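You operate a simulated robot arm through the tools that you are given. There is no shell and no other tool. Be economical: measure what you need, move in short steps, check, and stop when the job is done.

Carry out the task below with a simulated robot arm. There is one attempt and no reset: what you move stays moved.

TASK
Press the bush down into the grey roller hub.
Fine: table under the ram first; bush under 2.5 mm proud; lever up, table out, hub in the blue tray.

It is judged by the outcome, as a careful person would: the job done as asked, and still so three seconds after it is handed in. It fails if anything else is knocked over, pushed out of place, dropped, spilled or broken.

THE ROBOT
A 6-joint arm with a two-finger parallel gripper, fixed in place. Base frame: the origin is at the foot of the arm, x ahead of it, y to its left, z up; the work surface is at about z = 0. Lengths are in cm, angles in rad, forces in N, time in s.
With the tool pointing down near the work surface it reaches from about 14 to 58 cm from the base axis. Its first joint turns from -1.152 to 1.152 rad. Payload 2.1 kg.
Tool frame: the origin (TCP) lies between the finger pads and is the grasp point; the fingertips stand 3 cm ahead of it; z points along the fingers, y is the line along which they close. The gripper opens to 9.4 cm. The fingers are 2.8 cm wide and 1 cm thick; the gripper's body (5 by 9.6 cm) begins 5.5 cm behind the TCP.
Orientation is that of the tool frame in the base frame, as a unit quaternion [x, y, z, w]. With the fingers straight down and closing along the base's y, the tool's x points along the base's -x, its y along +y and its z along -z.

THE INTERFACE
- The arm moves only by the tool nudge_tool. Its argument "motion" is a list of rows, each a list of 7 numbers: the closure, from 0 (fully open) to 1 (shut), then the shift along the tool's x, y, z in cm, then the turn, a rotation vector about the tool's x, y, z in rad. In form: [[hand, tx, ty, tz, wx, wy, wz], ...]. A call has 1 to 8 rows; each row is the pose to reach, as a shift and turn from the pose commanded when the call began, along the tool's axes at that moment. A row lasts 0.2 s, in which the tool goes at most 5 cm and 0.15 rad; a call with a longer step from one row to the next is refused whole, and so is a gripper value outside its range. A pose out of reach is approached as far as the arm can. The call stops where the force on the tool passes 90 N (or 10 N more than at its start, if that is more) or the arm is blocked; 0.2 s more then pass. The fingers move at their own pace (about 7.2 cm/s each) and stop on an object; they squeeze with about 35 N. The grip force told is the motor's: it shows also when the fingers shut on nothing. Time passes only in rows, and 0.2 s behind the last, so rows that repeat a pose let the fingers close. It gives the time, the measured TCP pose, the force on the tool (base axes), the opening and the grip force at its end, in the units of the frame above (readings bear some noise).
- Cameras (640 x 400 px; columns grow to the right, rows downward): "scene" is fixed at [6.05, -36.92, 50.75]; the picture's right is [0.76, -0.65, 0.00], its down [-0.24, -0.28, -0.93] and it looks along [0.61, 0.71, -0.36] (base axes); focal length 246 px, centre (320, 200). "wrist" rides on the gripper at [-3.7, 0, -5.8] in the tool frame; the picture's right is [0.00, -1.00, 0.00], its down [0.97, 0.00, -0.24] and it looks along [0.24, 0.00, 0.97] (tool axes); focal length 218 px, centre (320, 200).
- get_image(camera): a new picture of that camera. No time passes.
- probe_pixels(camera, pixels): for up to 12 pixels [column, row] of the newest picture of that camera ("zoom" is the newest enlarged one), the place [x, y, z] in the base frame of the surface seen there, good to about 0.2 cm. No time passes.
- inspect(camera, box): a new picture of the part [left, top, right, bottom] of that camera's present view, enlarged. No time passes.
- sign_off(): hands the job in; it is judged then, once.

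Work in short steps. Measure before you move; look again where a grasp or a placing could have gone wrong, and mend it. You have 80 turns and 38 pictures in all, those below and enlarged ones among them. Open the gripper and draw the arm clear of the work before you hand the job in, unless the task says otherwise; then end with one line.

The tools are called after ">>>" as name(argument=value, ...) on one line, values as JSON. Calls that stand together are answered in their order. nudge_tool: Moves the arm, as the interface text tells. Its arguments: {"type":"object","properties":{"motion":{"type":"array","items":{"type":"array","items":{"type":"number"}}}},"required":["motion"]} The other tools are called the same way: get_image (camera) takes a picture; probe_pixels (camera, pixels) gives the place of the surface under pixels of a picture; inspect (camera, box) takes an enlarged picture of a part of a camera's view; sign_off () hands the job in.

At the start:

```text
time_s: 0.0
position: [30.89, 1.73, 42.98]
orientation: [0.0, 1.0, 0.001, 0.001]
force: [0.6, 0.3, 0.4]
grip_width: 9.4
gripper_force: 0.1
```

scene: 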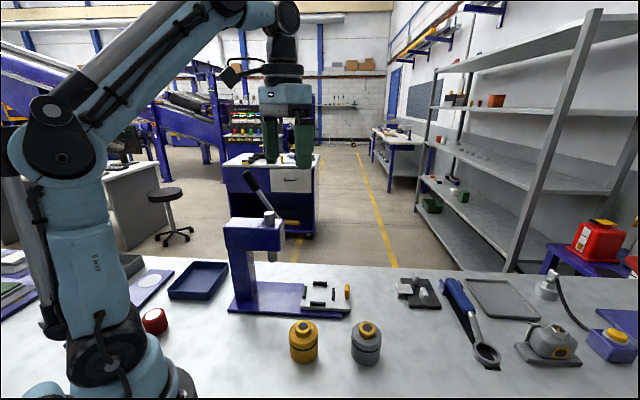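
wrist: 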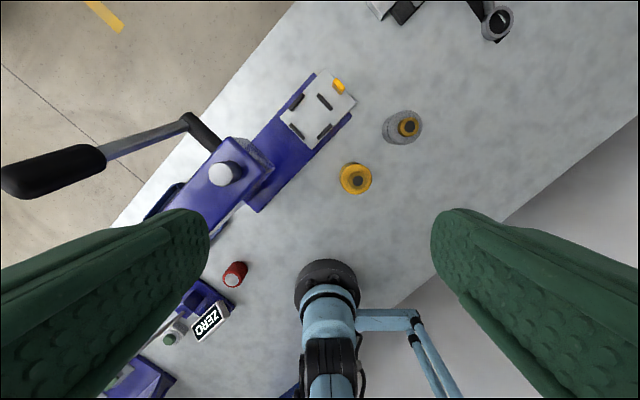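

I see the press with a white sliding table (right), a yellow hub and a grey hub. I'll enlarge the press region and the hubs.

>>> inspect(camera="scene", box=[210, 160, 400, 370])

>>> inspect(camera="wrist", box=[180, 50, 440, 250])

```text
1.90 times, centred on (305, 265) of scene
```

zoom: 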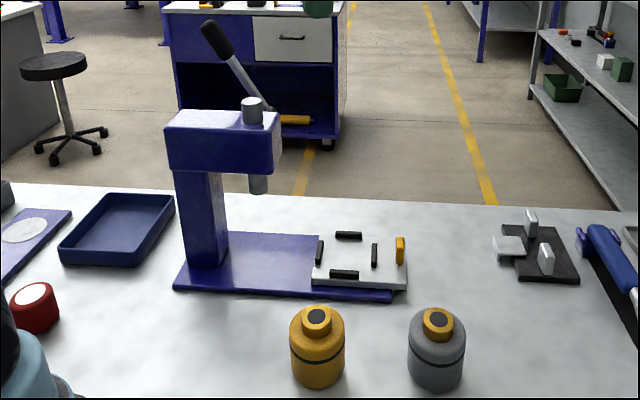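

```text
2.00 times, centred on (310, 150) of wrist
```

zoom: 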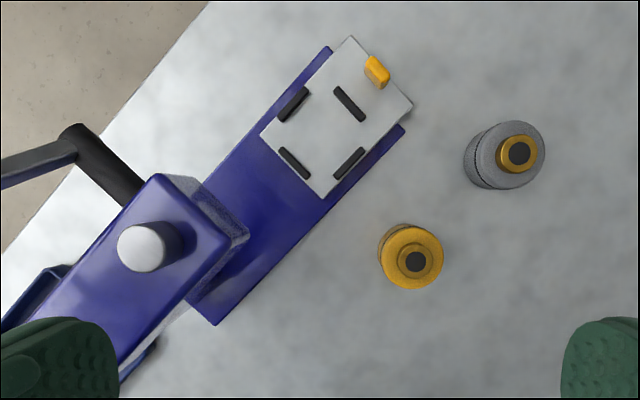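

The wrist zoom shows table nest (four black stops), the orange tab, ram, both hubs. I probe these.

>>> probe_pixels(camera="zoom", pixels=[[520, 152], [500, 160], [500, 180], [416, 262], [293, 104], [349, 104], [295, 163], [349, 163], [377, 70], [322, 134], [145, 247], [400, 150]])

>>> probe_pixels(camera="scene", pixels=[[268, 215], [272, 258], [272, 235], [250, 180], [265, 205], [200, 280], [366, 330], [366, 326], [347, 292], [245, 250], [312, 299], [362, 350]])

```text
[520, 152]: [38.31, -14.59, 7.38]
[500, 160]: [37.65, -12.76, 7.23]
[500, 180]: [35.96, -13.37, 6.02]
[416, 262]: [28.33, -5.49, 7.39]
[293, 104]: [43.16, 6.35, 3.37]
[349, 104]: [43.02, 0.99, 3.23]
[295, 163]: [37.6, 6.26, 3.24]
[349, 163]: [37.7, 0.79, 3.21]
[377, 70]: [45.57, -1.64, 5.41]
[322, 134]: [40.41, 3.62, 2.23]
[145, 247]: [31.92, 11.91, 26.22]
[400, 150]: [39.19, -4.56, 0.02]
```

```text
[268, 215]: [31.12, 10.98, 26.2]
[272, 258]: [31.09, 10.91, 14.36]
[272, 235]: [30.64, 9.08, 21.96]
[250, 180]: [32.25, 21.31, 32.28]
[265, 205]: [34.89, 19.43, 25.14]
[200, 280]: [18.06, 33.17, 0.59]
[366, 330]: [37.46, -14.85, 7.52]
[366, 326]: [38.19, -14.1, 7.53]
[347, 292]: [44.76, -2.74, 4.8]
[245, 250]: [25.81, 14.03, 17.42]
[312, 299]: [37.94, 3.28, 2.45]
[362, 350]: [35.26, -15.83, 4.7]
```

Nest centre is about (40.4, 3.6), ram axis about (31.9, 12), grey hub about (38, -14.3). I move above the grey hub for a closer look, keeping the fingers open.

>>> nudge_tool(motion=[[0, -1.2, -2.7, 3.3, 0, 0, 0], [0, -2.4, -5.4, 6.6, 0, 0, 0], [0, -3.6, -8.1, 10, 0, 0, 0], [0, -4.8, -10.8, 13.3, 0, 0, 0], [0, -6, -13.5, 16.6, 0, 0, 0], [0, -7.2, -16.1, 20, 0, 0, 0], [0, -7.2, -16.1, 20, 0, 0, 0]])

>>> get_image(camera="wrist")

>>> inspect(camera="scene", box=[200, 140, 320, 220])

```text
time_s: 1.6
position: [38.2, -14.38, 23.01]
orientation: [-0.001, 1.0, 0.0, 0.001]
force: [0.7, 0.6, -0.2]
grip_width: 9.4
gripper_force: 0.1
```

```text
33 pictures are left
```

wrist: 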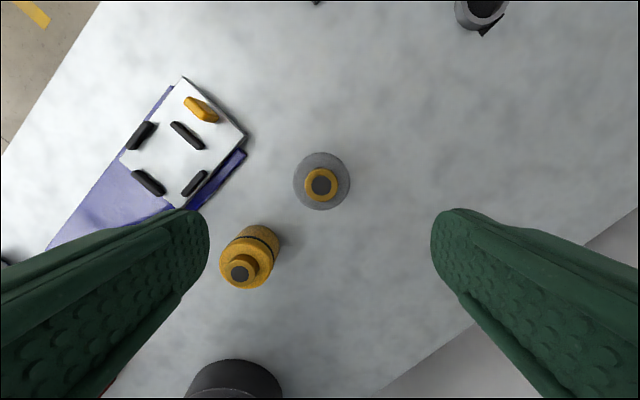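

```text
5.00 times, centred on (260, 180) of scene
```

zoom: 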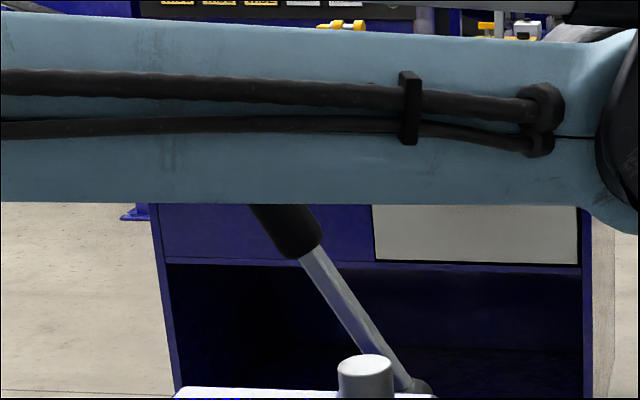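

The grey hub spans wrist pixels (293–350, 152–210). I probe its faces, the tab and stops.

>>> probe_pixels(camera="wrist", pixels=[[297, 182], [347, 182], [322, 155], [321, 206], [307, 183], [335, 183], [321, 184], [321, 171], [191, 101], [210, 115], [140, 135], [187, 135]])

>>> inspect(camera="wrist", box=[100, 60, 260, 220])

```text
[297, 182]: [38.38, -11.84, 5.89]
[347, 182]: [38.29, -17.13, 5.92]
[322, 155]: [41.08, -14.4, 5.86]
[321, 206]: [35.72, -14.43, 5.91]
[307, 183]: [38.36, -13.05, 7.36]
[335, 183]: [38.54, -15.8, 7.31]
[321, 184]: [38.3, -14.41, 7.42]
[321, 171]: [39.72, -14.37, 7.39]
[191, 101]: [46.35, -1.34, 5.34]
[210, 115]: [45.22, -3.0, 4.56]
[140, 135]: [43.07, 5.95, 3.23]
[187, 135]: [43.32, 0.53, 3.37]
```

```text
2.50 times, centred on (180, 140) of wrist
```

zoom: 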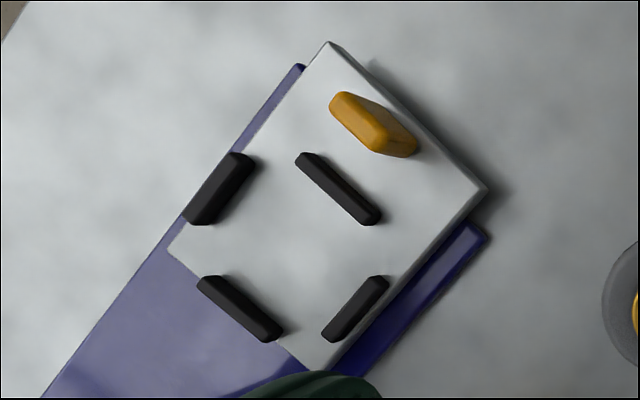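

Hub axis is (38.35, -14.4), hub top z 5.9, bush top 7.4. I probe the stops' tops and tab ends more finely.

>>> probe_pixels(camera="zoom", pixels=[[232, 175], [205, 205], [305, 160], [370, 215], [208, 285], [270, 332], [378, 283], [335, 332], [340, 100], [400, 138], [375, 150], [290, 240]])

>>> nudge_tool(motion=[[0, -0.1, 0, 4.5, 0, 0, 0], [0, -0.15, 0, 9, 0, 0, 0], [0, -0.15, 0, 13.5, 0, 0, 0], [0, -0.15, 0, 17, 0, 0, 0], [0, -0.15, 0, 18.5, 0, 0, 0], [0, -0.15, 0, 18.5, 0, 0, 0]])

```text
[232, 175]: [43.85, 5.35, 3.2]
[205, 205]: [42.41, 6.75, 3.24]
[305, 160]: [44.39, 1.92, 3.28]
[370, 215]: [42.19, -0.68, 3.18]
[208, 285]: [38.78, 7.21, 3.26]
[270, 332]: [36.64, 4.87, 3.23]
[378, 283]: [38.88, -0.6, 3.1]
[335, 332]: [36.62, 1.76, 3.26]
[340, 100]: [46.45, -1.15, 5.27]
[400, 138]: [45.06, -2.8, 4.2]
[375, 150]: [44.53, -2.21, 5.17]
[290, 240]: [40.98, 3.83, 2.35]
```

```text
time_s: 3.0
position: [38.4, -14.23, 4.32]
orientation: [0.0, 1.0, 0.0, 0.001]
force: [0.1, 1.0, 0.3]
grip_width: 9.38
gripper_force: 0.1
```

TCP is at z 4.3 around the hub; I close and hold.

>>> nudge_tool(motion=[[0.2, 0, -0.1, 0, 0, 0, 0], [0.5, 0, -0.1, 0, 0, 0, 0], [0.7, 0, -0.1, 0, 0, 0, 0], [0.7, 0, -0.1, 0, 0, 0, 0]])

```text
time_s: 4.0
position: [38.41, -14.41, 4.58]
orientation: [0.0, 1.0, 0.001, 0.001]
force: [-0.2, 0.4, -1.0]
grip_width: 6.15
gripper_force: 35.1
```

Gripped (6.15 cm). Lift 8 cm and carry over to the nest at (40.42, 3.45).

>>> nudge_tool(motion=[[0.7, 0, 0, -3, 0, 0, 0], [0.7, 0, 0, -6, 0, 0, 0], [0.7, -0.3, 3, -8, 0, 0, 0], [0.7, -0.8, 7, -8, 0, 0, 0], [0.7, -1.3, 11, -8, 0, 0, 0], [0.7, -1.8, 15, -8, 0, 0, 0], [0.7, -2.0, 17.8, -8, 0, 0, 0], [0.7, -2.0, 17.8, -8, 0, 0, 0]])

>>> get_image(camera="wrist")

>>> inspect(camera="scene", box=[220, 200, 380, 320])

```text
time_s: 5.8
position: [40.29, 3.23, 12.63]
orientation: [0.0, 1.0, 0.002, 0.001]
force: [-0.4, 0.1, -0.2]
grip_width: 2.8
gripper_force: 0.0
```

```text
30 pictures are left
```

wrist: 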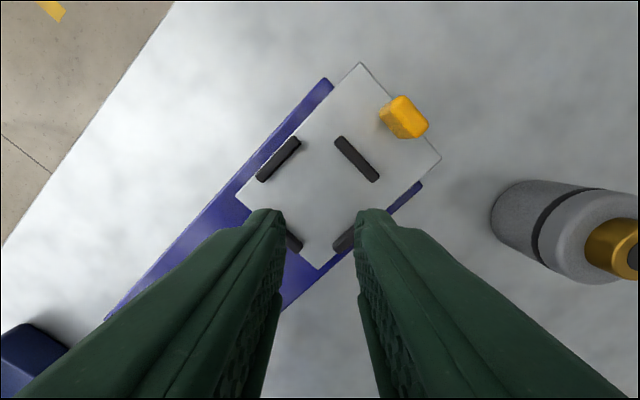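

```text
3.33 times, centred on (300, 260) of scene
```

zoom: 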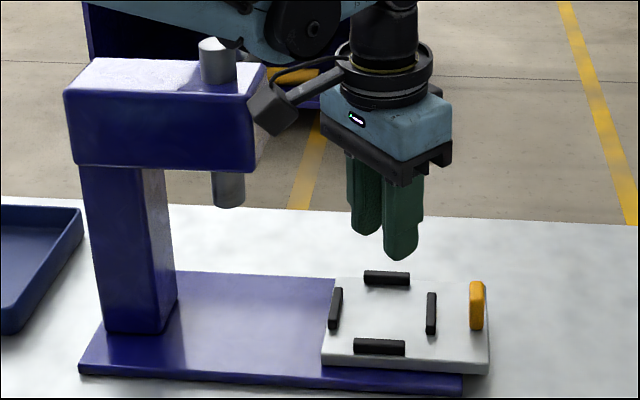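

The fingers came away empty; the hub slipped out. I check whether it still stands and where.

>>> get_image(camera="scene")

>>> probe_pixels(camera="wrist", pixels=[[590, 230], [605, 255], [630, 258], [510, 240], [500, 200]])

```text
28 pictures are left
```

scene: 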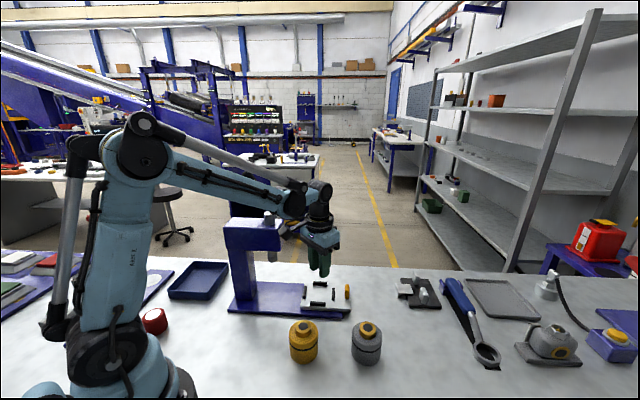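

```text
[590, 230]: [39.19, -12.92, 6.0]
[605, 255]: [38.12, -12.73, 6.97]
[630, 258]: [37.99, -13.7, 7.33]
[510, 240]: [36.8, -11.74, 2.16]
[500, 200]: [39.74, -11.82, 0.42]
```

The hub still stands where it was. I go back open, and will grip slightly lower with full closure and lift slowly.

>>> nudge_tool(motion=[[0, 0.4, -3.6, -1, 0, 0, 0], [0, 0.8, -7.2, -1, 0, 0, 0], [0, 1.2, -10.8, -1, 0, 0, 0], [0, 1.6, -14.4, -1, 0, 0, 0], [0, 2.0, -17.8, -1, 0, 0, 0], [0, 2.0, -17.8, -1, 0, 0, 0]])

>>> inspect(camera="wrist", box=[220, 100, 420, 260])

```text
time_s: 7.2
position: [38.5, -14.63, 13.37]
orientation: [0.0, 1.0, 0.001, 0.001]
force: [0.3, -0.2, 0.6]
grip_width: 9.4
gripper_force: 0.0
```

```text
2.50 times, centred on (320, 180) of wrist
```

zoom: 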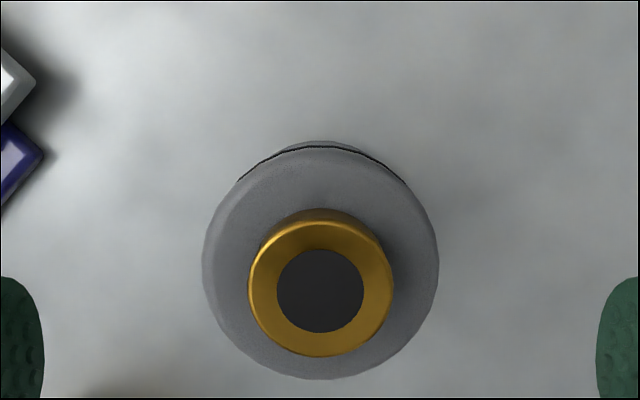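

Hub is centred between the fingers (zoom column ~321). Descend to z≈4.1 and close fully, waiting.

>>> nudge_tool(motion=[[0, 0.1, 0.1, 4, 0, 0, 0], [0, 0.1, 0.1, 8, 0, 0, 0], [0, 0.1, 0.1, 9.4, 0, 0, 0], [0, 0.1, 0.1, 9.4, 0, 0, 0], [1, 0.1, 0.1, 9.4, 0, 0, 0], [1, 0.1, 0.1, 9.4, 0, 0, 0], [1, 0.1, 0.1, 9.4, 0, 0, 0], [1, 0.1, 0.1, 9.4, 0, 0, 0]])

>>> nudge_tool(motion=[[1, 0, 0, -0.2, 0, 0, 0], [1, 0, 0, -0.5, 0, 0, 0], [1, 0, 0, -0.9, 0, 0, 0], [1, 0, 0, -1.3, 0, 0, 0], [1, 0, 0, -1.7, 0, 0, 0], [1, 0, 0, -2, 0, 0, 0]])

```text
time_s: 9.0
position: [38.28, -14.47, 4.0]
orientation: [0.0, 1.0, 0.002, 0.001]
force: [-0.4, 0.1, -0.1]
grip_width: 6.11
gripper_force: 35.1
```

```text
time_s: 10.4
position: [38.34, -14.41, 6.09]
orientation: [0.001, 1.0, 0.001, 0.001]
force: [-0.3, 0.3, -4.1]
grip_width: 6.12
gripper_force: 34.4
```

It holds now (−4 N load). Continue lifting gently and carry toward the nest.

>>> nudge_tool(motion=[[1, 0, 0, -1, 0, 0, 0], [1, 0, 0, -2.5, 0, 0, 0], [1, 0, 0, -4, 0, 0, 0], [1, 0, 0, -5, 0, 0, 0], [1, 0, 1, -5, 0, 0, 0], [1, -0.2, 2.5, -5, 0, 0, 0], [1, -0.4, 4.5, -5, 0, 0, 0], [1, -0.5, 6, -5, 0, 0, 0]])

>>> nudge_tool(motion=[[1, -0.1, 1, 0, 0, 0, 0], [1, -0.3, 2.5, 0, 0, 0, 0], [1, -0.6, 4.5, 0, 0, 0, 0], [1, -0.9, 6.5, 0, 0, 0, 0], [1, -1.2, 8.5, 0, 0, 0, 0], [1, -1.5, 10.5, 0, 0, 0, 0], [1, -1.6, 11.8, 0, 0, 0, 0], [1, -1.6, 11.8, 0, 0, 0, 0]])

>>> get_image(camera="wrist")

>>> inspect(camera="scene", box=[220, 200, 380, 320])

```text
time_s: 12.2
position: [38.8, -8.47, 11.11]
orientation: [0.0, 1.0, 0.002, 0.0]
force: [-0.4, 0.3, -4.2]
grip_width: 6.11
gripper_force: 35.1
```

```text
time_s: 14.0
position: [40.4, 3.18, 11.18]
orientation: [0.0, 1.0, 0.001, 0.001]
force: [-0.7, 0.3, -5.4]
grip_width: 6.08
gripper_force: 35.4
```

```text
26 pictures are left
```

wrist: 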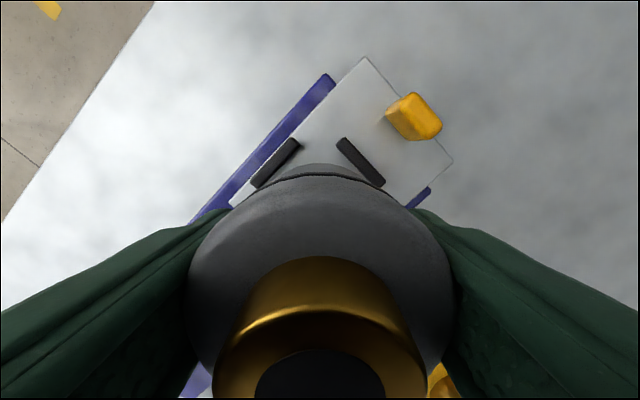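

```text
3.33 times, centred on (300, 260) of scene
```

zoom: 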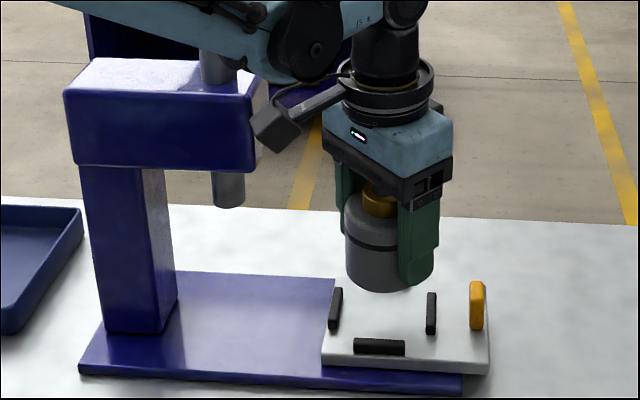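

Stops look symmetric about column ~318, so y shift +0.15. Descend in stages to 0.4 cm above stop height first.

>>> nudge_tool(motion=[[1, 0, 0.15, 1, 0, 0, 0], [1, 0, 0.15, 2.2, 0, 0, 0], [1, 0, 0.15, 3.2, 0, 0, 0], [1, 0, 0.15, 3.4, 0, 0, 0], [1, 0, 0.15, 3.4, 0, 0, 0]])

>>> inspect(camera="scene", box=[280, 240, 360, 320])

>>> get_image(camera="wrist")

```text
time_s: 15.2
position: [40.43, 3.6, 7.75]
orientation: [0.0, 1.0, 0.001, 0.001]
force: [0.4, 0.2, -4.7]
grip_width: 6.09
gripper_force: 35.7
```

```text
5.00 times, centred on (320, 280) of scene
```

zoom: 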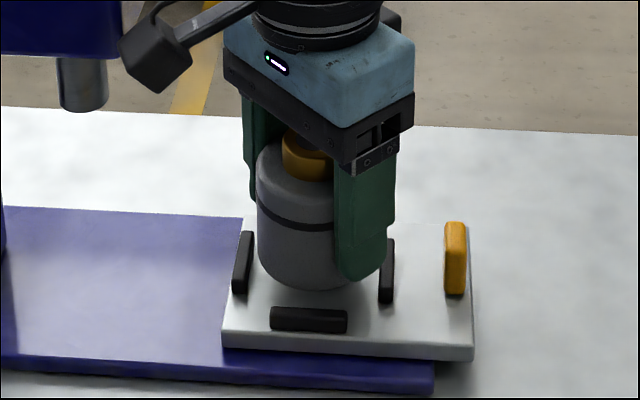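

```text
23 pictures are left
```

wrist: 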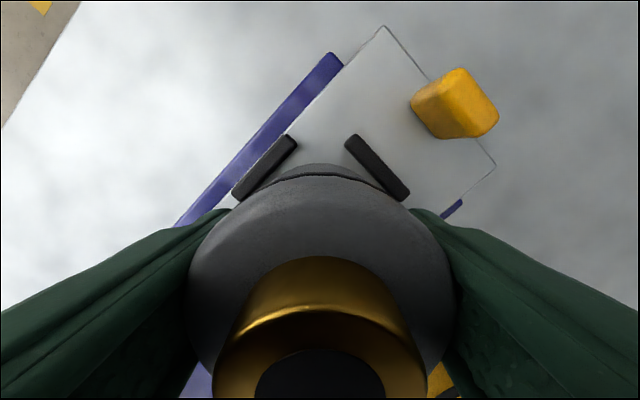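

Centred left-right (mid column 321). Lower slowly to seat.

>>> nudge_tool(motion=[[1, 0, -0.05, 0.3, 0, 0, 0], [1, 0, -0.05, 0.6, 0, 0, 0], [1, 0, -0.05, 0.9, 0, 0, 0], [1, 0, -0.05, 1.2, 0, 0, 0], [1, 0, -0.05, 1.35, 0, 0, 0]])

>>> inspect(camera="scene", box=[280, 240, 360, 320])

```text
time_s: 16.4
position: [40.36, 3.5, 6.33]
orientation: [0.0, 1.0, 0.002, 0.001]
force: [-0.2, 0.8, -2.5]
grip_width: 6.1
gripper_force: 34.7
```

```text
5.00 times, centred on (320, 280) of scene
```

zoom: 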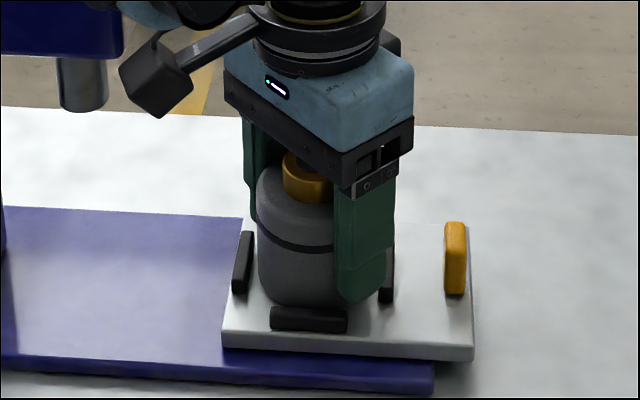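

Load drop shows it is seated. Open and rise, then go over the tab, turning 45° so fingers close across the tab's width.

>>> nudge_tool(motion=[[0.2, 0, 0, 0, 0, 0, 0], [0, 0, 0, 0, 0, 0, 0], [0, 0, 0, -2, 0, 0, 0], [0, 0, 0, -6, 0, 0, 0], [0, 0, 0, -9, 0, 0, 0], [0, 0, 0, -9, 0, 0, 0]])

>>> nudge_tool(motion=[[0, -0.9, -1, 0, 0, 0, 0.13], [0, -1.8, -2, 0, 0, 0, 0.26], [0, -2.7, -3, 0, 0, 0, 0.39], [0, -3.6, -4, 0, 0, 0, 0.53], [0, -4.4, -4.6, 0, 0, 0, 0.66], [0, -5.2, -5.2, 0, 0, 0, 0.785], [0, -5.2, -5.2, 0, 0, 0, 0.785]])

>>> get_image(camera="wrist")

```text
time_s: 17.8
position: [40.31, 3.66, 15.48]
orientation: [0.0, 1.0, 0.001, 0.001]
force: [-1.0, 0.9, -0.1]
grip_width: 9.38
gripper_force: 0.1
```

```text
time_s: 19.4
position: [45.52, -1.74, 15.51]
orientation: [0.384, 0.923, 0.001, 0.0]
force: [-1.0, -0.5, -0.5]
grip_width: 9.38
gripper_force: 0.1
```

```text
21 pictures are left
```

wrist: 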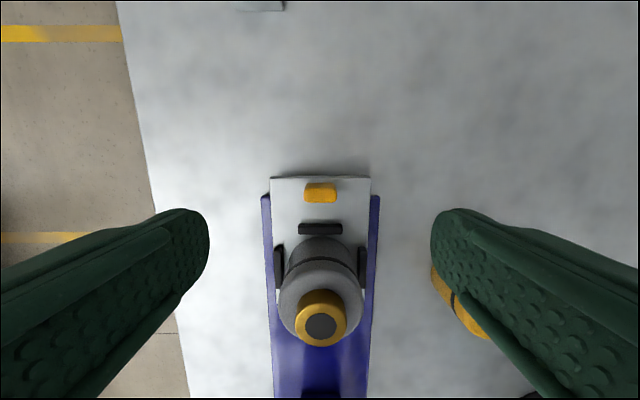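

Orientation is aligned with the slide; tab at (320,193). I probe tab ends, the bush and hub tops.

>>> probe_pixels(camera="wrist", pixels=[[308, 197], [333, 197], [320, 188], [320, 199], [299, 325], [344, 325], [321, 270], [288, 300], [353, 300], [321, 228]])

>>> probe_pixels(camera="scene", pixels=[[278, 250], [283, 228], [267, 258], [277, 258], [272, 262], [242, 290], [258, 300], [296, 225]])

```text
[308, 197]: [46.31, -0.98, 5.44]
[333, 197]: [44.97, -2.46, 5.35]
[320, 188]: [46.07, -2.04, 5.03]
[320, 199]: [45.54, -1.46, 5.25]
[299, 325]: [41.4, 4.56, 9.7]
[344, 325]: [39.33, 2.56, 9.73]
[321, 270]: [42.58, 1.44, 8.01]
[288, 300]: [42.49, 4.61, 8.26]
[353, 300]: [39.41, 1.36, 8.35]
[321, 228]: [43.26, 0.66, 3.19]
```

```text
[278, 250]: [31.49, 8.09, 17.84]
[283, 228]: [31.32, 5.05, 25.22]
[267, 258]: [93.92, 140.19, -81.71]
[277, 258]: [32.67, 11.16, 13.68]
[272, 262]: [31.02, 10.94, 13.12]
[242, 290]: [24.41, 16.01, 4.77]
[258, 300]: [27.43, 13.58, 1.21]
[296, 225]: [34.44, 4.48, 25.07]
```

Tab centre ≈ (45.7, -1.75), top 5.3; slide direction is exactly tool +x. I tilt the tool top away from the press by 0.35 rad for clearance to the head, and descend on the tab.

>>> nudge_tool(motion=[[0, -0.3, 0.1, 1, 0, 0.12, 0], [0, -0.5, 0.1, 3, 0, 0.24, 0], [0, -0.7, 0.1, 5, 0, 0.35, 0], [0, -0.7, 0.1, 7.5, 0, 0.35, 0], [0, -0.7, 0.1, 9, 0, 0.35, 0], [0, -0.7, 0.1, 9.5, 0, 0.35, 0], [0, -0.7, 0.1, 9.5, 0, 0.35, 0]])

>>> get_image(camera="wrist")

>>> inspect(camera="scene", box=[220, 200, 380, 320])

```text
time_s: 21.0
position: [46.2, -2.17, 5.91]
orientation: [0.376, 0.91, 0.067, -0.16]
force: [0.9, -0.5, 0.4]
grip_width: 9.4
gripper_force: 0.1
```

```text
20 pictures are left
```

wrist: 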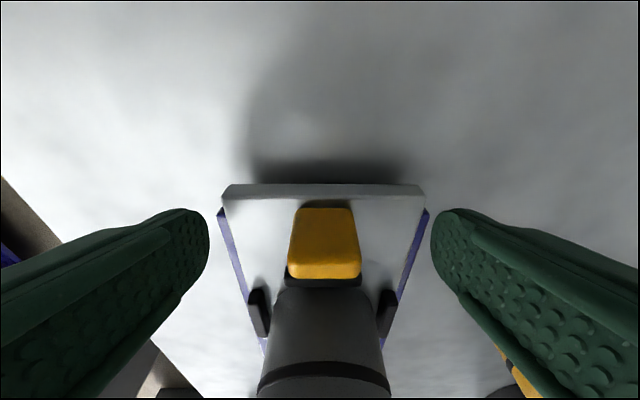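

```text
3.33 times, centred on (300, 260) of scene
```

zoom: 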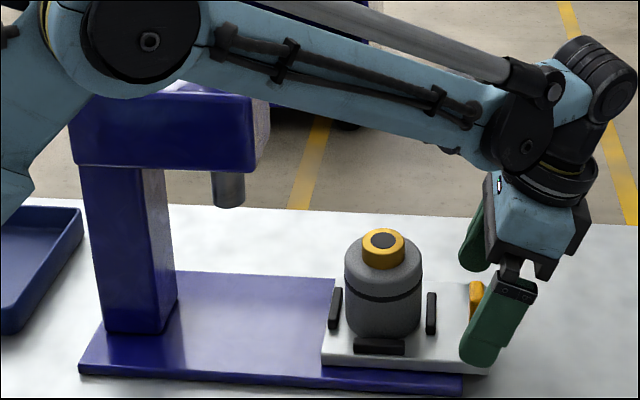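

Hub sits centred in the nest; fingers straddle the tab (325,240). Close on it, then slide 4 cm and check.

>>> nudge_tool(motion=[[0.5, 0, 0, 0, 0, 0, 0], [1, 0, 0, 0, 0, 0, 0], [1, 0, 0, 0, 0, 0, 0], [1, 0, 0, 0, 0, 0, 0], [1, 0, 0, 0, 0, 0, 0]])

```text
time_s: 22.2
position: [46.05, -2.12, 6.06]
orientation: [0.377, 0.91, 0.066, -0.161]
force: [-22.9, -12.5, -3.0]
grip_width: 2.59
gripper_force: 45.0
```

Gripped at 2.59 cm with a side force of ~25 N toward tool −y; I shift slightly −y while sliding 4 cm along the track (tx .939, tz .343 per cm).

>>> nudge_tool(motion=[[1, 0, -0.12, 0, 0, 0, 0], [1, 0.47, -0.12, 0.17, 0, 0, 0], [1, 1.13, -0.12, 0.41, 0, 0, 0], [1, 1.88, -0.12, 0.69, 0, 0, 0], [1, 2.82, -0.12, 1.03, 0, 0, 0], [1, 3.76, -0.12, 1.37, 0, 0, 0]])

>>> get_image(camera="scene")

```text
time_s: 23.6
position: [43.15, 0.66, 5.91]
orientation: [0.375, 0.911, 0.067, -0.16]
force: [-13.5, -14.5, -11.5]
grip_width: 2.59
gripper_force: 45.5
```

```text
18 pictures are left
```

scene: 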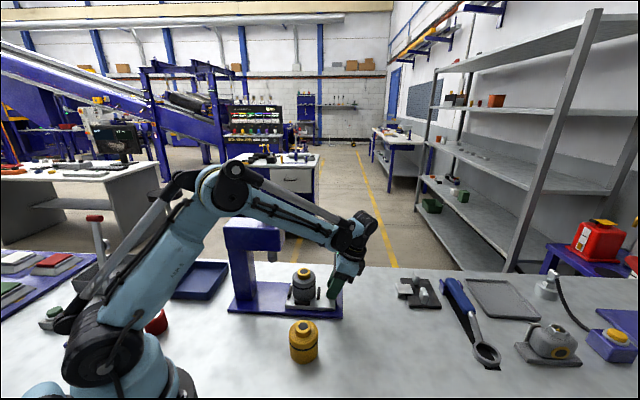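

The table slides with the hub (~4 cm done). I check the forearm-to-head clearance by probing.

>>> probe_pixels(camera="scene", pixels=[[265, 212], [285, 225], [310, 232], [340, 240], [245, 185], [240, 240], [275, 240], [302, 271], [280, 248], [295, 218]])

```text
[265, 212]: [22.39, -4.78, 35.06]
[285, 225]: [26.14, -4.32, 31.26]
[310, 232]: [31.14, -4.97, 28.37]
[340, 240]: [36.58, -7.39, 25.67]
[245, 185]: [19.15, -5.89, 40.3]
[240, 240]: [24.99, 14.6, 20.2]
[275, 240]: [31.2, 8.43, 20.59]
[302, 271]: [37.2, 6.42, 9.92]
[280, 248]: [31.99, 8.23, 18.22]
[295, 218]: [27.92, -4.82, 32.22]
```

Forearm is well clear (y<2, z>28). Continue 4 more cm.

>>> nudge_tool(motion=[[1, 0.7, -0.1, 0.25, 0, 0, 0], [1, 1.5, -0.1, 0.54, 0, 0, 0], [1, 2.4, -0.1, 0.86, 0, 0, 0], [1, 3.3, -0.1, 1.2, 0, 0, 0], [1, 4.2, -0.1, 1.53, 0, 0, 0], [1, 5.2, -0.1, 1.9, 0, 0, 0], [1, 5.63, -0.1, 2.05, 0, 0, 0]])

>>> inspect(camera="scene", box=[200, 160, 380, 320])

```text
time_s: 25.2
position: [38.97, 4.68, 5.96]
orientation: [0.375, 0.91, 0.068, -0.16]
force: [2.5, 0.9, 4.6]
grip_width: 2.58
gripper_force: 45.0
```

```text
2.50 times, centred on (290, 240) of scene
```

zoom: 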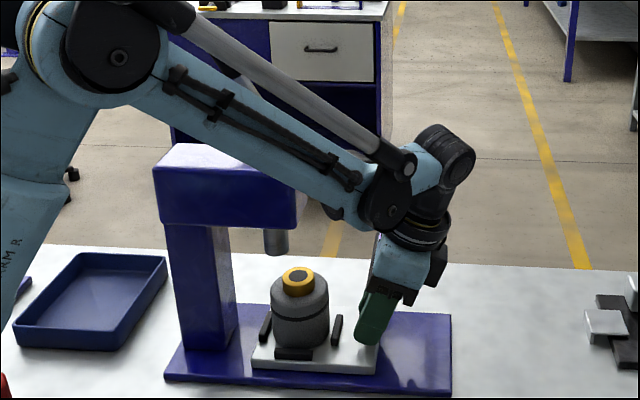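

About 9.8 cm done; 2.1 cm remain. I continue in small steps watching force.

>>> nudge_tool(motion=[[1, 0.4, 0, 0.15, 0, 0, 0], [1, 0.8, 0, 0.29, 0, 0, 0], [1, 1.2, 0, 0.44, 0, 0, 0], [1, 1.6, 0, 0.58, 0, 0, 0], [1, 1.8, 0, 0.66, 0, 0, 0]])

>>> inspect(camera="scene", box=[240, 230, 320, 310])

```text
time_s: 26.4
position: [38.24, 5.72, 5.95]
orientation: [0.383, 0.907, 0.071, -0.158]
force: [12.2, -7.1, -3.3]
grip_width: 2.58
gripper_force: 45.1
stopped in row 5: the force on the tool passed its limit (the readings are from after the stop); the commanded pose is now the measured one
```

```text
5.00 times, centred on (280, 270) of scene
```

zoom: 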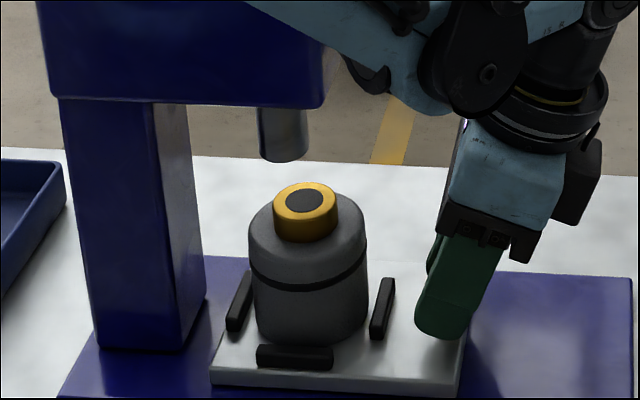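

It stopped with bush apparently ~1 cm short of the ram axis (ram zoom (283,145), bush (305,195)). I probe to tell whether it's the slide's end stop or the arm touching the head.

>>> probe_pixels(camera="zoom", pixels=[[282, 155], [264, 150], [300, 150], [305, 200], [277, 205], [334, 205], [305, 185], [318, 80], [340, 60], [365, 80], [395, 50], [440, 60]])

>>> get_image(camera="wrist")

```text
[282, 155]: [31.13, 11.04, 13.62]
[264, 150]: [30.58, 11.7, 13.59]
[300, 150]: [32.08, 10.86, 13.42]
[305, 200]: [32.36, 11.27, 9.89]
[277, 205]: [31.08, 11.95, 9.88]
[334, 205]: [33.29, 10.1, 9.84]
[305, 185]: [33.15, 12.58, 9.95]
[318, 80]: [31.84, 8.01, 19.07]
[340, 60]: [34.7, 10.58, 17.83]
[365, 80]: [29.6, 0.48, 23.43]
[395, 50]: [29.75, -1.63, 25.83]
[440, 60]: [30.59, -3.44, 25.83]
```

```text
15 pictures are left
```

wrist: 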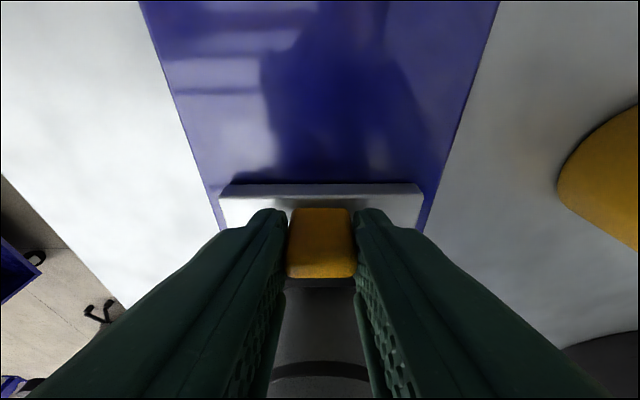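

Bush axis ≈ (32.4, 11.3) vs ram (31.9, 11.95): ~0.8 cm short. The gripper seems clear, so I push again gently in small steps to see if it is the end stop.

>>> nudge_tool(motion=[[1, 0.1, 0, 0.03, 0, 0, 0], [1, 0.2, 0, 0.07, 0, 0, 0], [1, 0.3, 0, 0.11, 0, 0, 0], [1, 0.4, 0, 0.15, 0, 0, 0], [1, 0.5, 0, 0.18, 0, 0, 0], [1, 0.6, 0, 0.22, 0, 0, 0]])

```text
time_s: 27.5
position: [38.28, 5.78, 5.93]
orientation: [0.388, 0.906, 0.074, -0.155]
force: [10.5, -5.9, -6.2]
grip_width: 2.63
gripper_force: 44.8
stopped in row 5: the force on the tool passed its limit (the readings are from after the stop); the commanded pose is now the measured one
```

Still blocked. I probe the stops and table edge to see where the nest centre is relative to the ram.

>>> inspect(camera="scene", box=[240, 220, 340, 310])

```text
4.44 times, centred on (290, 265) of scene
```

zoom: 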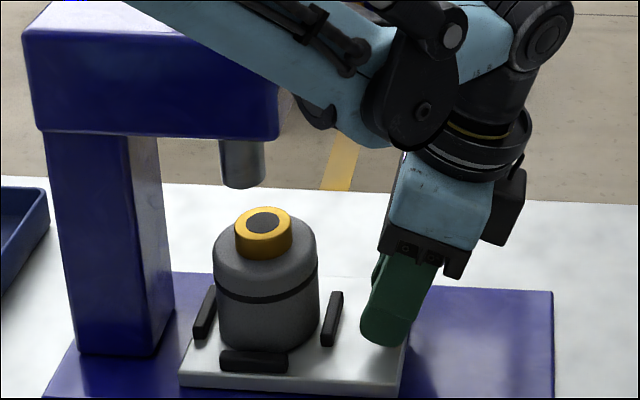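

There is a dark wrist part at zoom (315,115) right next to the head's front face (285,100); I probe it.

>>> probe_pixels(camera="zoom", pixels=[[313, 118], [300, 105], [325, 122], [288, 110], [283, 130], [207, 290], [212, 312], [336, 295], [330, 320], [240, 352], [275, 352], [263, 222]])

```text
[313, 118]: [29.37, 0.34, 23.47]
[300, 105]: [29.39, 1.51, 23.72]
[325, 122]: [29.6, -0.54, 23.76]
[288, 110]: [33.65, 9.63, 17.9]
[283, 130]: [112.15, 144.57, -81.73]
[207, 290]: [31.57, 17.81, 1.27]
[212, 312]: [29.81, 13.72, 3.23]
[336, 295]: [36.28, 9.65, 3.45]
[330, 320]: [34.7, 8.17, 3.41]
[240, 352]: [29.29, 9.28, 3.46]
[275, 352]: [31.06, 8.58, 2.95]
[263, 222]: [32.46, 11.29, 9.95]
```

Nest is ~1 cm short of ram; possibly the far side of my wrist joint is touching the head. Pivoting about the closing axis, I lean the tool further away from the press (to ~0.65 rad), keeping hold of the tab.

>>> nudge_tool(motion=[[1, -0.15, 0, -0.05, 0, 0.1, -0.01], [1, -0.32, 0, -0.12, 0, 0.2, -0.025], [1, -0.49, 0, -0.18, 0, 0.3, -0.025], [1, -0.49, 0, -0.18, 0, 0.3, -0.025]])

```text
time_s: 28.5
position: [38.29, 5.49, 5.89]
orientation: [0.366, 0.877, 0.129, -0.284]
force: [-22.2, -23.8, -9.2]
grip_width: 2.57
gripper_force: 44.9
out of reach, approached as far as the arm can: row 3, 4
```

Tilt got to ~0.63 (near a limit). Now push along the track again gently, relieving the side force.

>>> nudge_tool(motion=[[1, 0, -0.15, 0, 0, 0, 0], [1, 0.24, -0.15, 0.18, 0, 0, 0], [1, 0.48, -0.15, 0.36, 0, 0, 0], [1, 0.72, -0.15, 0.53, 0, 0, 0], [1, 0.97, -0.15, 0.71, 0, 0, 0], [1, 1.2, -0.15, 0.89, 0, 0, 0]])

>>> inspect(camera="scene", box=[240, 220, 340, 310])

```text
time_s: 29.9
position: [37.49, 6.31, 5.76]
orientation: [0.366, 0.877, 0.128, -0.283]
force: [17.9, -39.7, 5.9]
grip_width: 2.61
gripper_force: 44.7
```

```text
4.44 times, centred on (290, 265) of scene
```

zoom: 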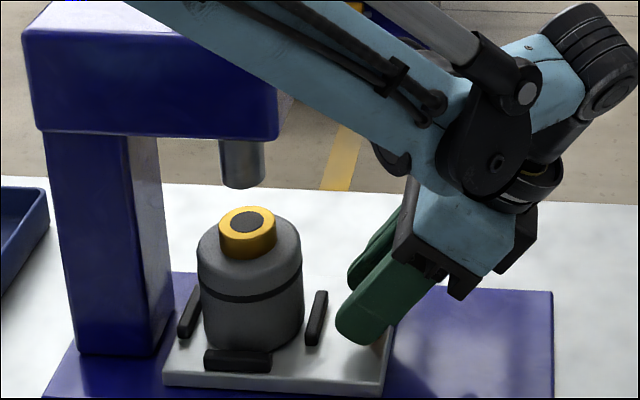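

The table moved: bush (247,222) is now nearly under the ram (242). A small further push to reach the stop.

>>> nudge_tool(motion=[[1, 0.1, 0, 0.07, 0, 0, 0], [1, 0.2, 0, 0.15, 0, 0, 0], [1, 0.28, 0, 0.2, 0, 0, 0], [1, 0.28, 0, 0.2, 0, 0, 0]])

```text
time_s: 30.9
position: [37.26, 6.58, 5.86]
orientation: [0.365, 0.877, 0.128, -0.284]
force: [22.5, -32.8, -8.9]
grip_width: 2.6
gripper_force: 45.0
```

Release the tab and withdraw back along the tool axis, then view.

>>> nudge_tool(motion=[[0.5, 0, 0, 0, 0, 0, 0], [0.4, 0, 0, 0, 0, 0, 0], [0.4, 0, 0, -3, 0, 0, 0], [0.4, 0, 0, -6, 0, 0, 0], [0.4, -2, 0, -10, 0, 0, 0], [0.4, -4, 0, -14, 0, 0, 0], [0.4, -4, 0, -14, 0, 0, 0]])

>>> get_image(camera="scene")

>>> get_image(camera="wrist")

```text
time_s: 32.5
position: [45.43, 0.55, 14.62]
orientation: [0.368, 0.881, 0.137, -0.263]
force: [0.1, -0.3, -0.3]
grip_width: 5.64
gripper_force: 0.0
out of reach, approached as far as the arm can: row 4, 5, 6, 7
```

```text
12 pictures are left
```

scene: 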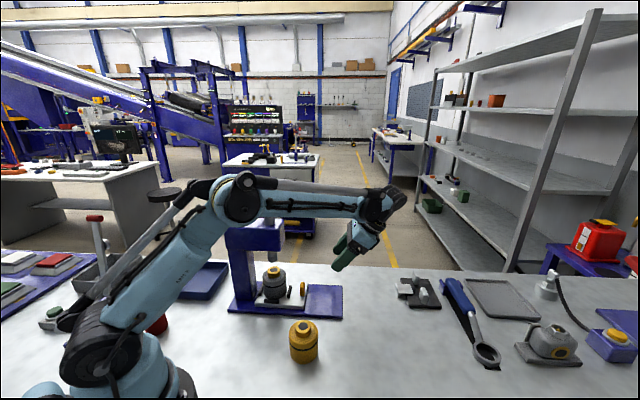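

```text
11 pictures are left
```

wrist: 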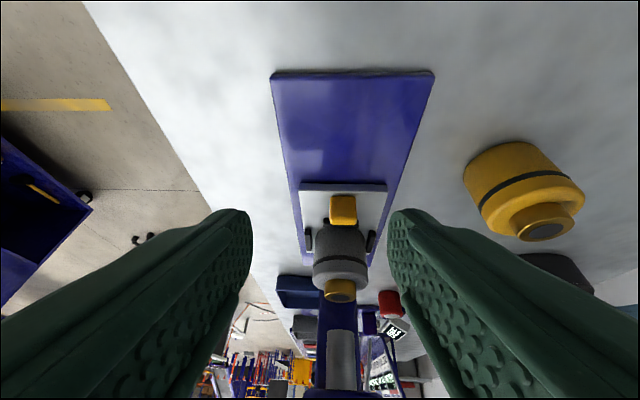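

The hub is under the ram. Now I rise and straighten the tool, to inspect the lever next.

>>> nudge_tool(motion=[[0.4, 2.3, 0, -3.3, 0, -0.1, 0], [0.4, 4.5, 0, -6.6, 0, -0.2, 0], [0.4, 6.8, 0, -9.9, 0, -0.3, 0], [0.4, 9.1, 0, -13.2, 0, -0.4, 0], [0.4, 11.3, 0, -16.5, 0, -0.5, 0], [0.4, 13.6, 0, -19.8, 0, -0.6, 0], [0.4, 14.7, 0, -21.4, 0, -0.6, 0], [0.4, 14.7, 0, -21.4, 0, -0.6, 0]])

```text
time_s: 34.3
position: [43.26, -0.16, 39.13]
orientation: [0.394, 0.919, 0.022, 0.009]
force: [0.4, -0.2, 0.1]
grip_width: 5.65
gripper_force: 0.0
out of reach, approached as far as the arm can: row 6, 7, 8
```

Nearly vertical at z 39. Move to near (36, 15, 44) to look at the lever from above.

>>> nudge_tool(motion=[[0.4, 2.5, 0.9, -2, 0, 0, 0], [0.4, 5.5, 1.9, -4, 0, 0, 0], [0.4, 8.5, 3, -5, 0, 0, 0], [0.4, 11.5, 4, -5, 0, 0, 0], [0.4, 14, 5, -5, 0, 0, 0], [0.4, 15.9, 5.6, -5, 0, 0, 0], [0.4, 15.9, 5.6, -5, 0, 0, 0]])

>>> get_image(camera="wrist")

```text
time_s: 35.9
position: [35.26, 14.66, 43.12]
orientation: [0.392, 0.92, 0.022, 0.009]
force: [-0.1, 0.5, -0.4]
grip_width: 5.65
gripper_force: 0.1
out of reach, approached as far as the arm can: row 1, 2, 3, 4, 5, 6, 7
```

```text
10 pictures are left
```

wrist: 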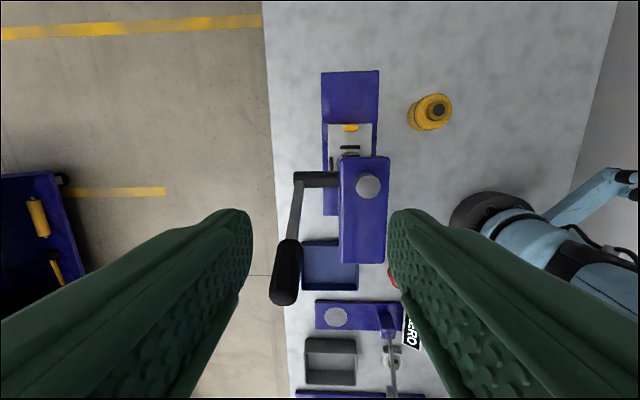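

Lever clearly visible: shaft (318,180), rod to handle (290,245)–(284,298). Probe them.

>>> probe_pixels(camera="wrist", pixels=[[320, 178], [302, 178], [296, 205], [292, 230], [288, 250], [285, 280], [284, 298], [368, 186], [340, 222], [388, 160], [331, 270], [303, 270]])

>>> inspect(camera="scene", box=[200, 150, 340, 320])

```text
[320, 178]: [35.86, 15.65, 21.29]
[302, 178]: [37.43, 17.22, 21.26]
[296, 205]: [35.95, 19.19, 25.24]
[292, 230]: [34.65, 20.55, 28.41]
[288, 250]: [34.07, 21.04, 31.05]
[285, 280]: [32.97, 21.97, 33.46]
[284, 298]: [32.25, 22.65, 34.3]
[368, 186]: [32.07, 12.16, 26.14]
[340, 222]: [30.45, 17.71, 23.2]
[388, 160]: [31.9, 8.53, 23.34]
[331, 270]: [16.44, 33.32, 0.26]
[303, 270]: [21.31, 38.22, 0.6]
```

```text
2.35 times, centred on (270, 235) of scene
```

zoom: 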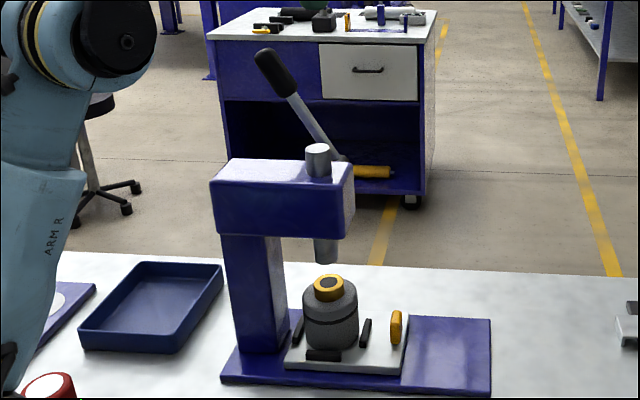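

Pivot ≈ (37.4,17.2,20.5); handle mid ≈ (33.0,22.1,32.2), lever leans back ~60°. I move above the handle and check the pose before descending.

>>> nudge_tool(motion=[[0.3, 2, 1, 0, 0, 0, 0], [0.3, 4, 2, 0, 0, 0, 0], [0.3, 6, 3, 0, 0, 0, 0], [0.3, 6.96, 3.7, 0, 0, 0, 0], [0.3, 6.96, 3.7, 1, 0, 0, 0], [0.3, 6.96, 3.7, 2, 0, 0, 0]])

>>> get_image(camera="wrist")

```text
time_s: 37.3
position: [33.22, 22.3, 41.38]
orientation: [0.393, 0.919, 0.022, 0.008]
force: [0.4, -0.1, 0.2]
grip_width: 6.57
gripper_force: 0.1
out of reach, approached as far as the arm can: row 2, 3, 4, 5
```

```text
8 pictures are left
```

wrist: 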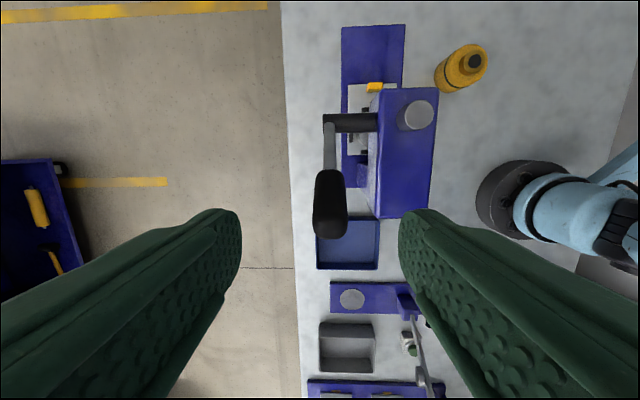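

Handle centre appears at column ~330, so shift −0.7 in tool y, +0.3 in x, and descend 9.2 to straddle it.

>>> nudge_tool(motion=[[0.3, 0.3, -0.7, 2.5, 0.045, 0, -0.02], [0.3, 0.3, -0.7, 5.5, 0.045, 0, -0.02], [0.3, 0.3, -0.7, 8, 0.045, 0, -0.02], [0.3, 0.3, -0.7, 9.2, 0.045, 0, -0.02], [0.3, 0.3, -0.7, 9.2, 0.045, 0, -0.02]])

>>> get_image(camera="wrist")

```text
time_s: 38.5
position: [36.45, 24.81, 34.77]
orientation: [0.384, 0.923, 0.001, 0.0]
force: [0.7, 0.3, 0.1]
grip_width: 6.57
gripper_force: 0.0
out of reach, approached as far as the arm can: row 1, 2, 3, 4, 5
```

```text
7 pictures are left
```

wrist: 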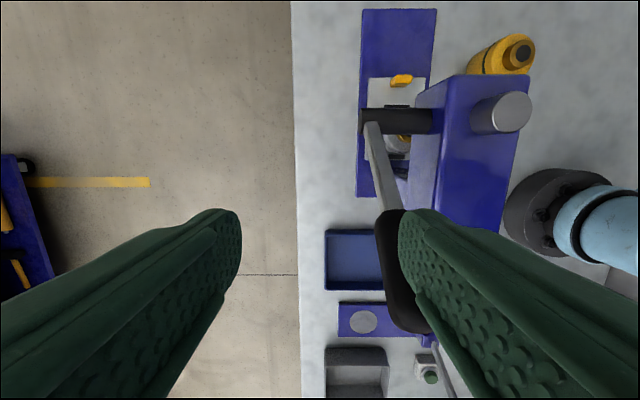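

The arm hit a reach limit with this yaw and ended 4 cm off, right finger near the handle (no force). I'll back off up and outward, then use the opposite yaw with closed fingers to push the lever instead.

>>> nudge_tool(motion=[[0.3, 0, 3.5, -3, 0, 0, 0], [0.3, 0, 3.5, -6, 0, 0, 0], [0.3, 0, 3.5, -8, 0, 0, 0], [0.3, 0, 3.5, -9, 0, 0, -0.14], [0.3, 0, 3, -9, 0, 0, -0.28], [0.3, 0, 2, -9, 0, 0, -0.42], [0.3, 0, 1, -9, 0, 0, -0.56], [0.3, 0, 0, -9, 0, 0, -0.7]])

```text
time_s: 40.3
position: [34.16, 23.06, 39.24]
orientation: [0.042, 0.999, 0.001, 0.0]
force: [-0.1, 0.7, -0.5]
grip_width: 6.58
gripper_force: 0.1
out of reach, approached as far as the arm can: row 1, 2, 3, 4, 5, 6, 7, 8
```

Now at (34.2,23.1,39.2), above the handle. I close, retreat to the front side of the lever, and turn the yaw to −45° while high.

>>> nudge_tool(motion=[[0.6, -0.4, -0.7, 0, 0, 0, -0.13], [1, -0.8, -1.4, 0, 0, 0, -0.27], [1, -1.2, -2.1, 0, 0, 0, -0.4], [1, -1.6, -2.8, 0, 0, 0, -0.54], [1, -1.93, -3.54, 0, 0, 0, -0.67], [1, -1.93, -3.54, 0, 0, 0, -0.8], [1, -1.93, -3.54, 0, 0, 0, -0.87]])

```text
time_s: 41.9
position: [36.11, 19.45, 39.35]
orientation: [-0.384, 0.924, 0.001, 0.0]
force: [-0.5, -0.2, 0.1]
grip_width: 0.0
gripper_force: 32.1
out of reach, approached as far as the arm can: row 3, 4, 5, 6, 7
```

At along 2.3 in front of the lever, fingers shut. Descend to contact height and push the handle backward along its arc a little (to ~50°), reading force.

>>> nudge_tool(motion=[[1, 0.28, 0, 1.5, 0, 0, 0], [1, 0.28, 0, 3.1, 0, 0, 0], [1, 0.28, 1.5, 3.1, 0, 0, 0], [1, 0.28, 2.5, 3.1, 0, 0, 0], [1, 0.28, 3.6, 3.7, 0, 0, 0], [1, 0.28, 4.6, 4.4, 0, 0, 0], [1, 0.28, 4.6, 4.4, 0, 0, 0]])

>>> inspect(camera="scene", box=[200, 140, 340, 320])

```text
time_s: 43.5
position: [35.16, 24.42, 37.09]
orientation: [-0.381, 0.924, 0.001, 0.001]
force: [-0.3, -0.7, 0.1]
grip_width: 0.0
gripper_force: 33.2
out of reach, approached as far as the arm can: row 1, 2, 3, 4, 5, 6, 7
```

```text
2.22 times, centred on (270, 230) of scene
```

zoom: 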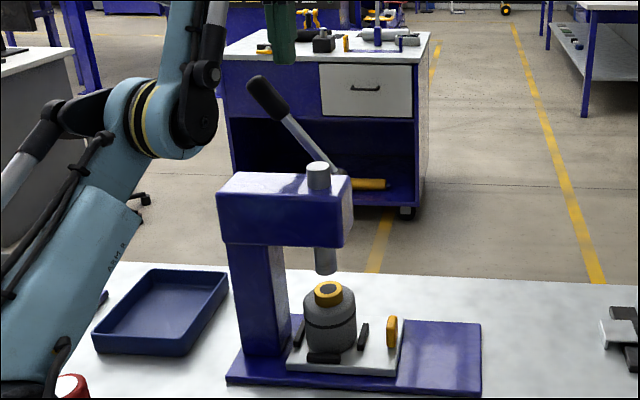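

The arm's limit is the tool pointing vertically/inward when high. I'll tilt so the fingers point outward (away from base), first stepping back in front of the lever.

>>> nudge_tool(motion=[[1, 0, -1.5, 0, 0, -0.05, 0], [1, 0, -3, 0, 0, -0.15, 0], [1, 0, -4.2, 0, 0, -0.28, 0], [1, 1.5, -4.2, 0, 0, -0.4, 0], [1, 3, -4.2, 0, 0, -0.45, 0], [1, 4.2, -4.2, 0, 0, -0.45, 0], [1, 4.2, -4.2, 0, 0, -0.45, 0]])

```text
time_s: 45.1
position: [42.26, 21.76, 43.27]
orientation: [-0.373, 0.901, 0.087, 0.206]
force: [0.3, -0.1, 0.3]
grip_width: 0.0
gripper_force: 32.9
out of reach, approached as far as the arm can: row 1, 2, 3, 4, 5, 6, 7
```

I realise commanded poses ran past the arm's outer reach sphere, so offsets accumulated. I bring the command back inside reach (down, outward from the press, forward), returning to vertical, to resynchronise.

>>> nudge_tool(motion=[[1, -0.4, -1, 2, 0, 0.1, 0], [1, -0.8, -2, 4, 0, 0.2, 0], [1, -1.2, -3, 6, 0, 0.3, 0], [1, -1.6, -4, 8, 0, 0.4, 0], [1, -1.92, -4, 9.8, 0, 0.45, 0], [1, -1.92, -4, 9.8, 0, 0.45, 0]])

```text
time_s: 46.5
position: [44.66, 20.96, 32.24]
orientation: [-0.381, 0.924, 0.001, 0.0]
force: [-0.5, -0.7, 0.2]
grip_width: 0.01
gripper_force: 33.1
out of reach, approached as far as the arm can: row 1, 2, 3, 4, 5, 6
```

Still beyond reach; continue down and slightly inward.

>>> nudge_tool(motion=[[1, 0.7, -0.5, 2.5, 0, 0, 0], [1, 1.4, -1, 5, 0, 0, 0], [1, 2.1, -1.5, 7.5, 0, 0, 0], [1, 2.8, -2, 10, 0, 0, 0], [1, 2.8, -2, 10, 0, 0, 0]])

```text
time_s: 47.7
position: [45.58, 18.32, 24.73]
orientation: [-0.382, 0.924, 0.001, 0.0]
force: [-1.0, 0.0, -0.5]
grip_width: 0.0
gripper_force: 33.4
out of reach, approached as far as the arm can: row 3, 4, 5
```

I check the synchronisation with a small up/inward motion.

>>> nudge_tool(motion=[[1, 2, 0, -1, 0, 0, 0], [1, 4, 0, -2, 0, 0, 0], [1, 4, 0, -2, 0, 0, 0]])

>>> get_image(camera="scene")

```text
time_s: 48.5
position: [43.81, 15.85, 26.19]
orientation: [-0.381, 0.924, 0.0, -0.001]
force: [0.8, -0.4, -0.3]
grip_width: 0.0
gripper_force: 32.2
out of reach, approached as far as the arm can: row 2, 3
```

```text
5 pictures are left
```

scene: 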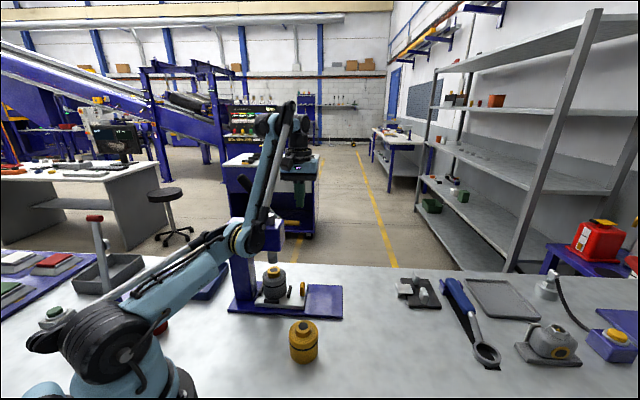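

The arm has flipped to elbow-down (elbow at (247,238)) — that's the limit's cause. I probe the elbow's position relative to the press before flipping back.

>>> probe_pixels(camera="scene", pixels=[[240, 240], [262, 235], [215, 258], [262, 200], [290, 130], [300, 190], [275, 238]])

```text
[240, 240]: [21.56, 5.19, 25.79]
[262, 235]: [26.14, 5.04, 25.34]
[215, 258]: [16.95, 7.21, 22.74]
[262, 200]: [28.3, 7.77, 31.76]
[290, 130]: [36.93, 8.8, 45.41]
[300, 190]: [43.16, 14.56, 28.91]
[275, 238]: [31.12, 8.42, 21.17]
```

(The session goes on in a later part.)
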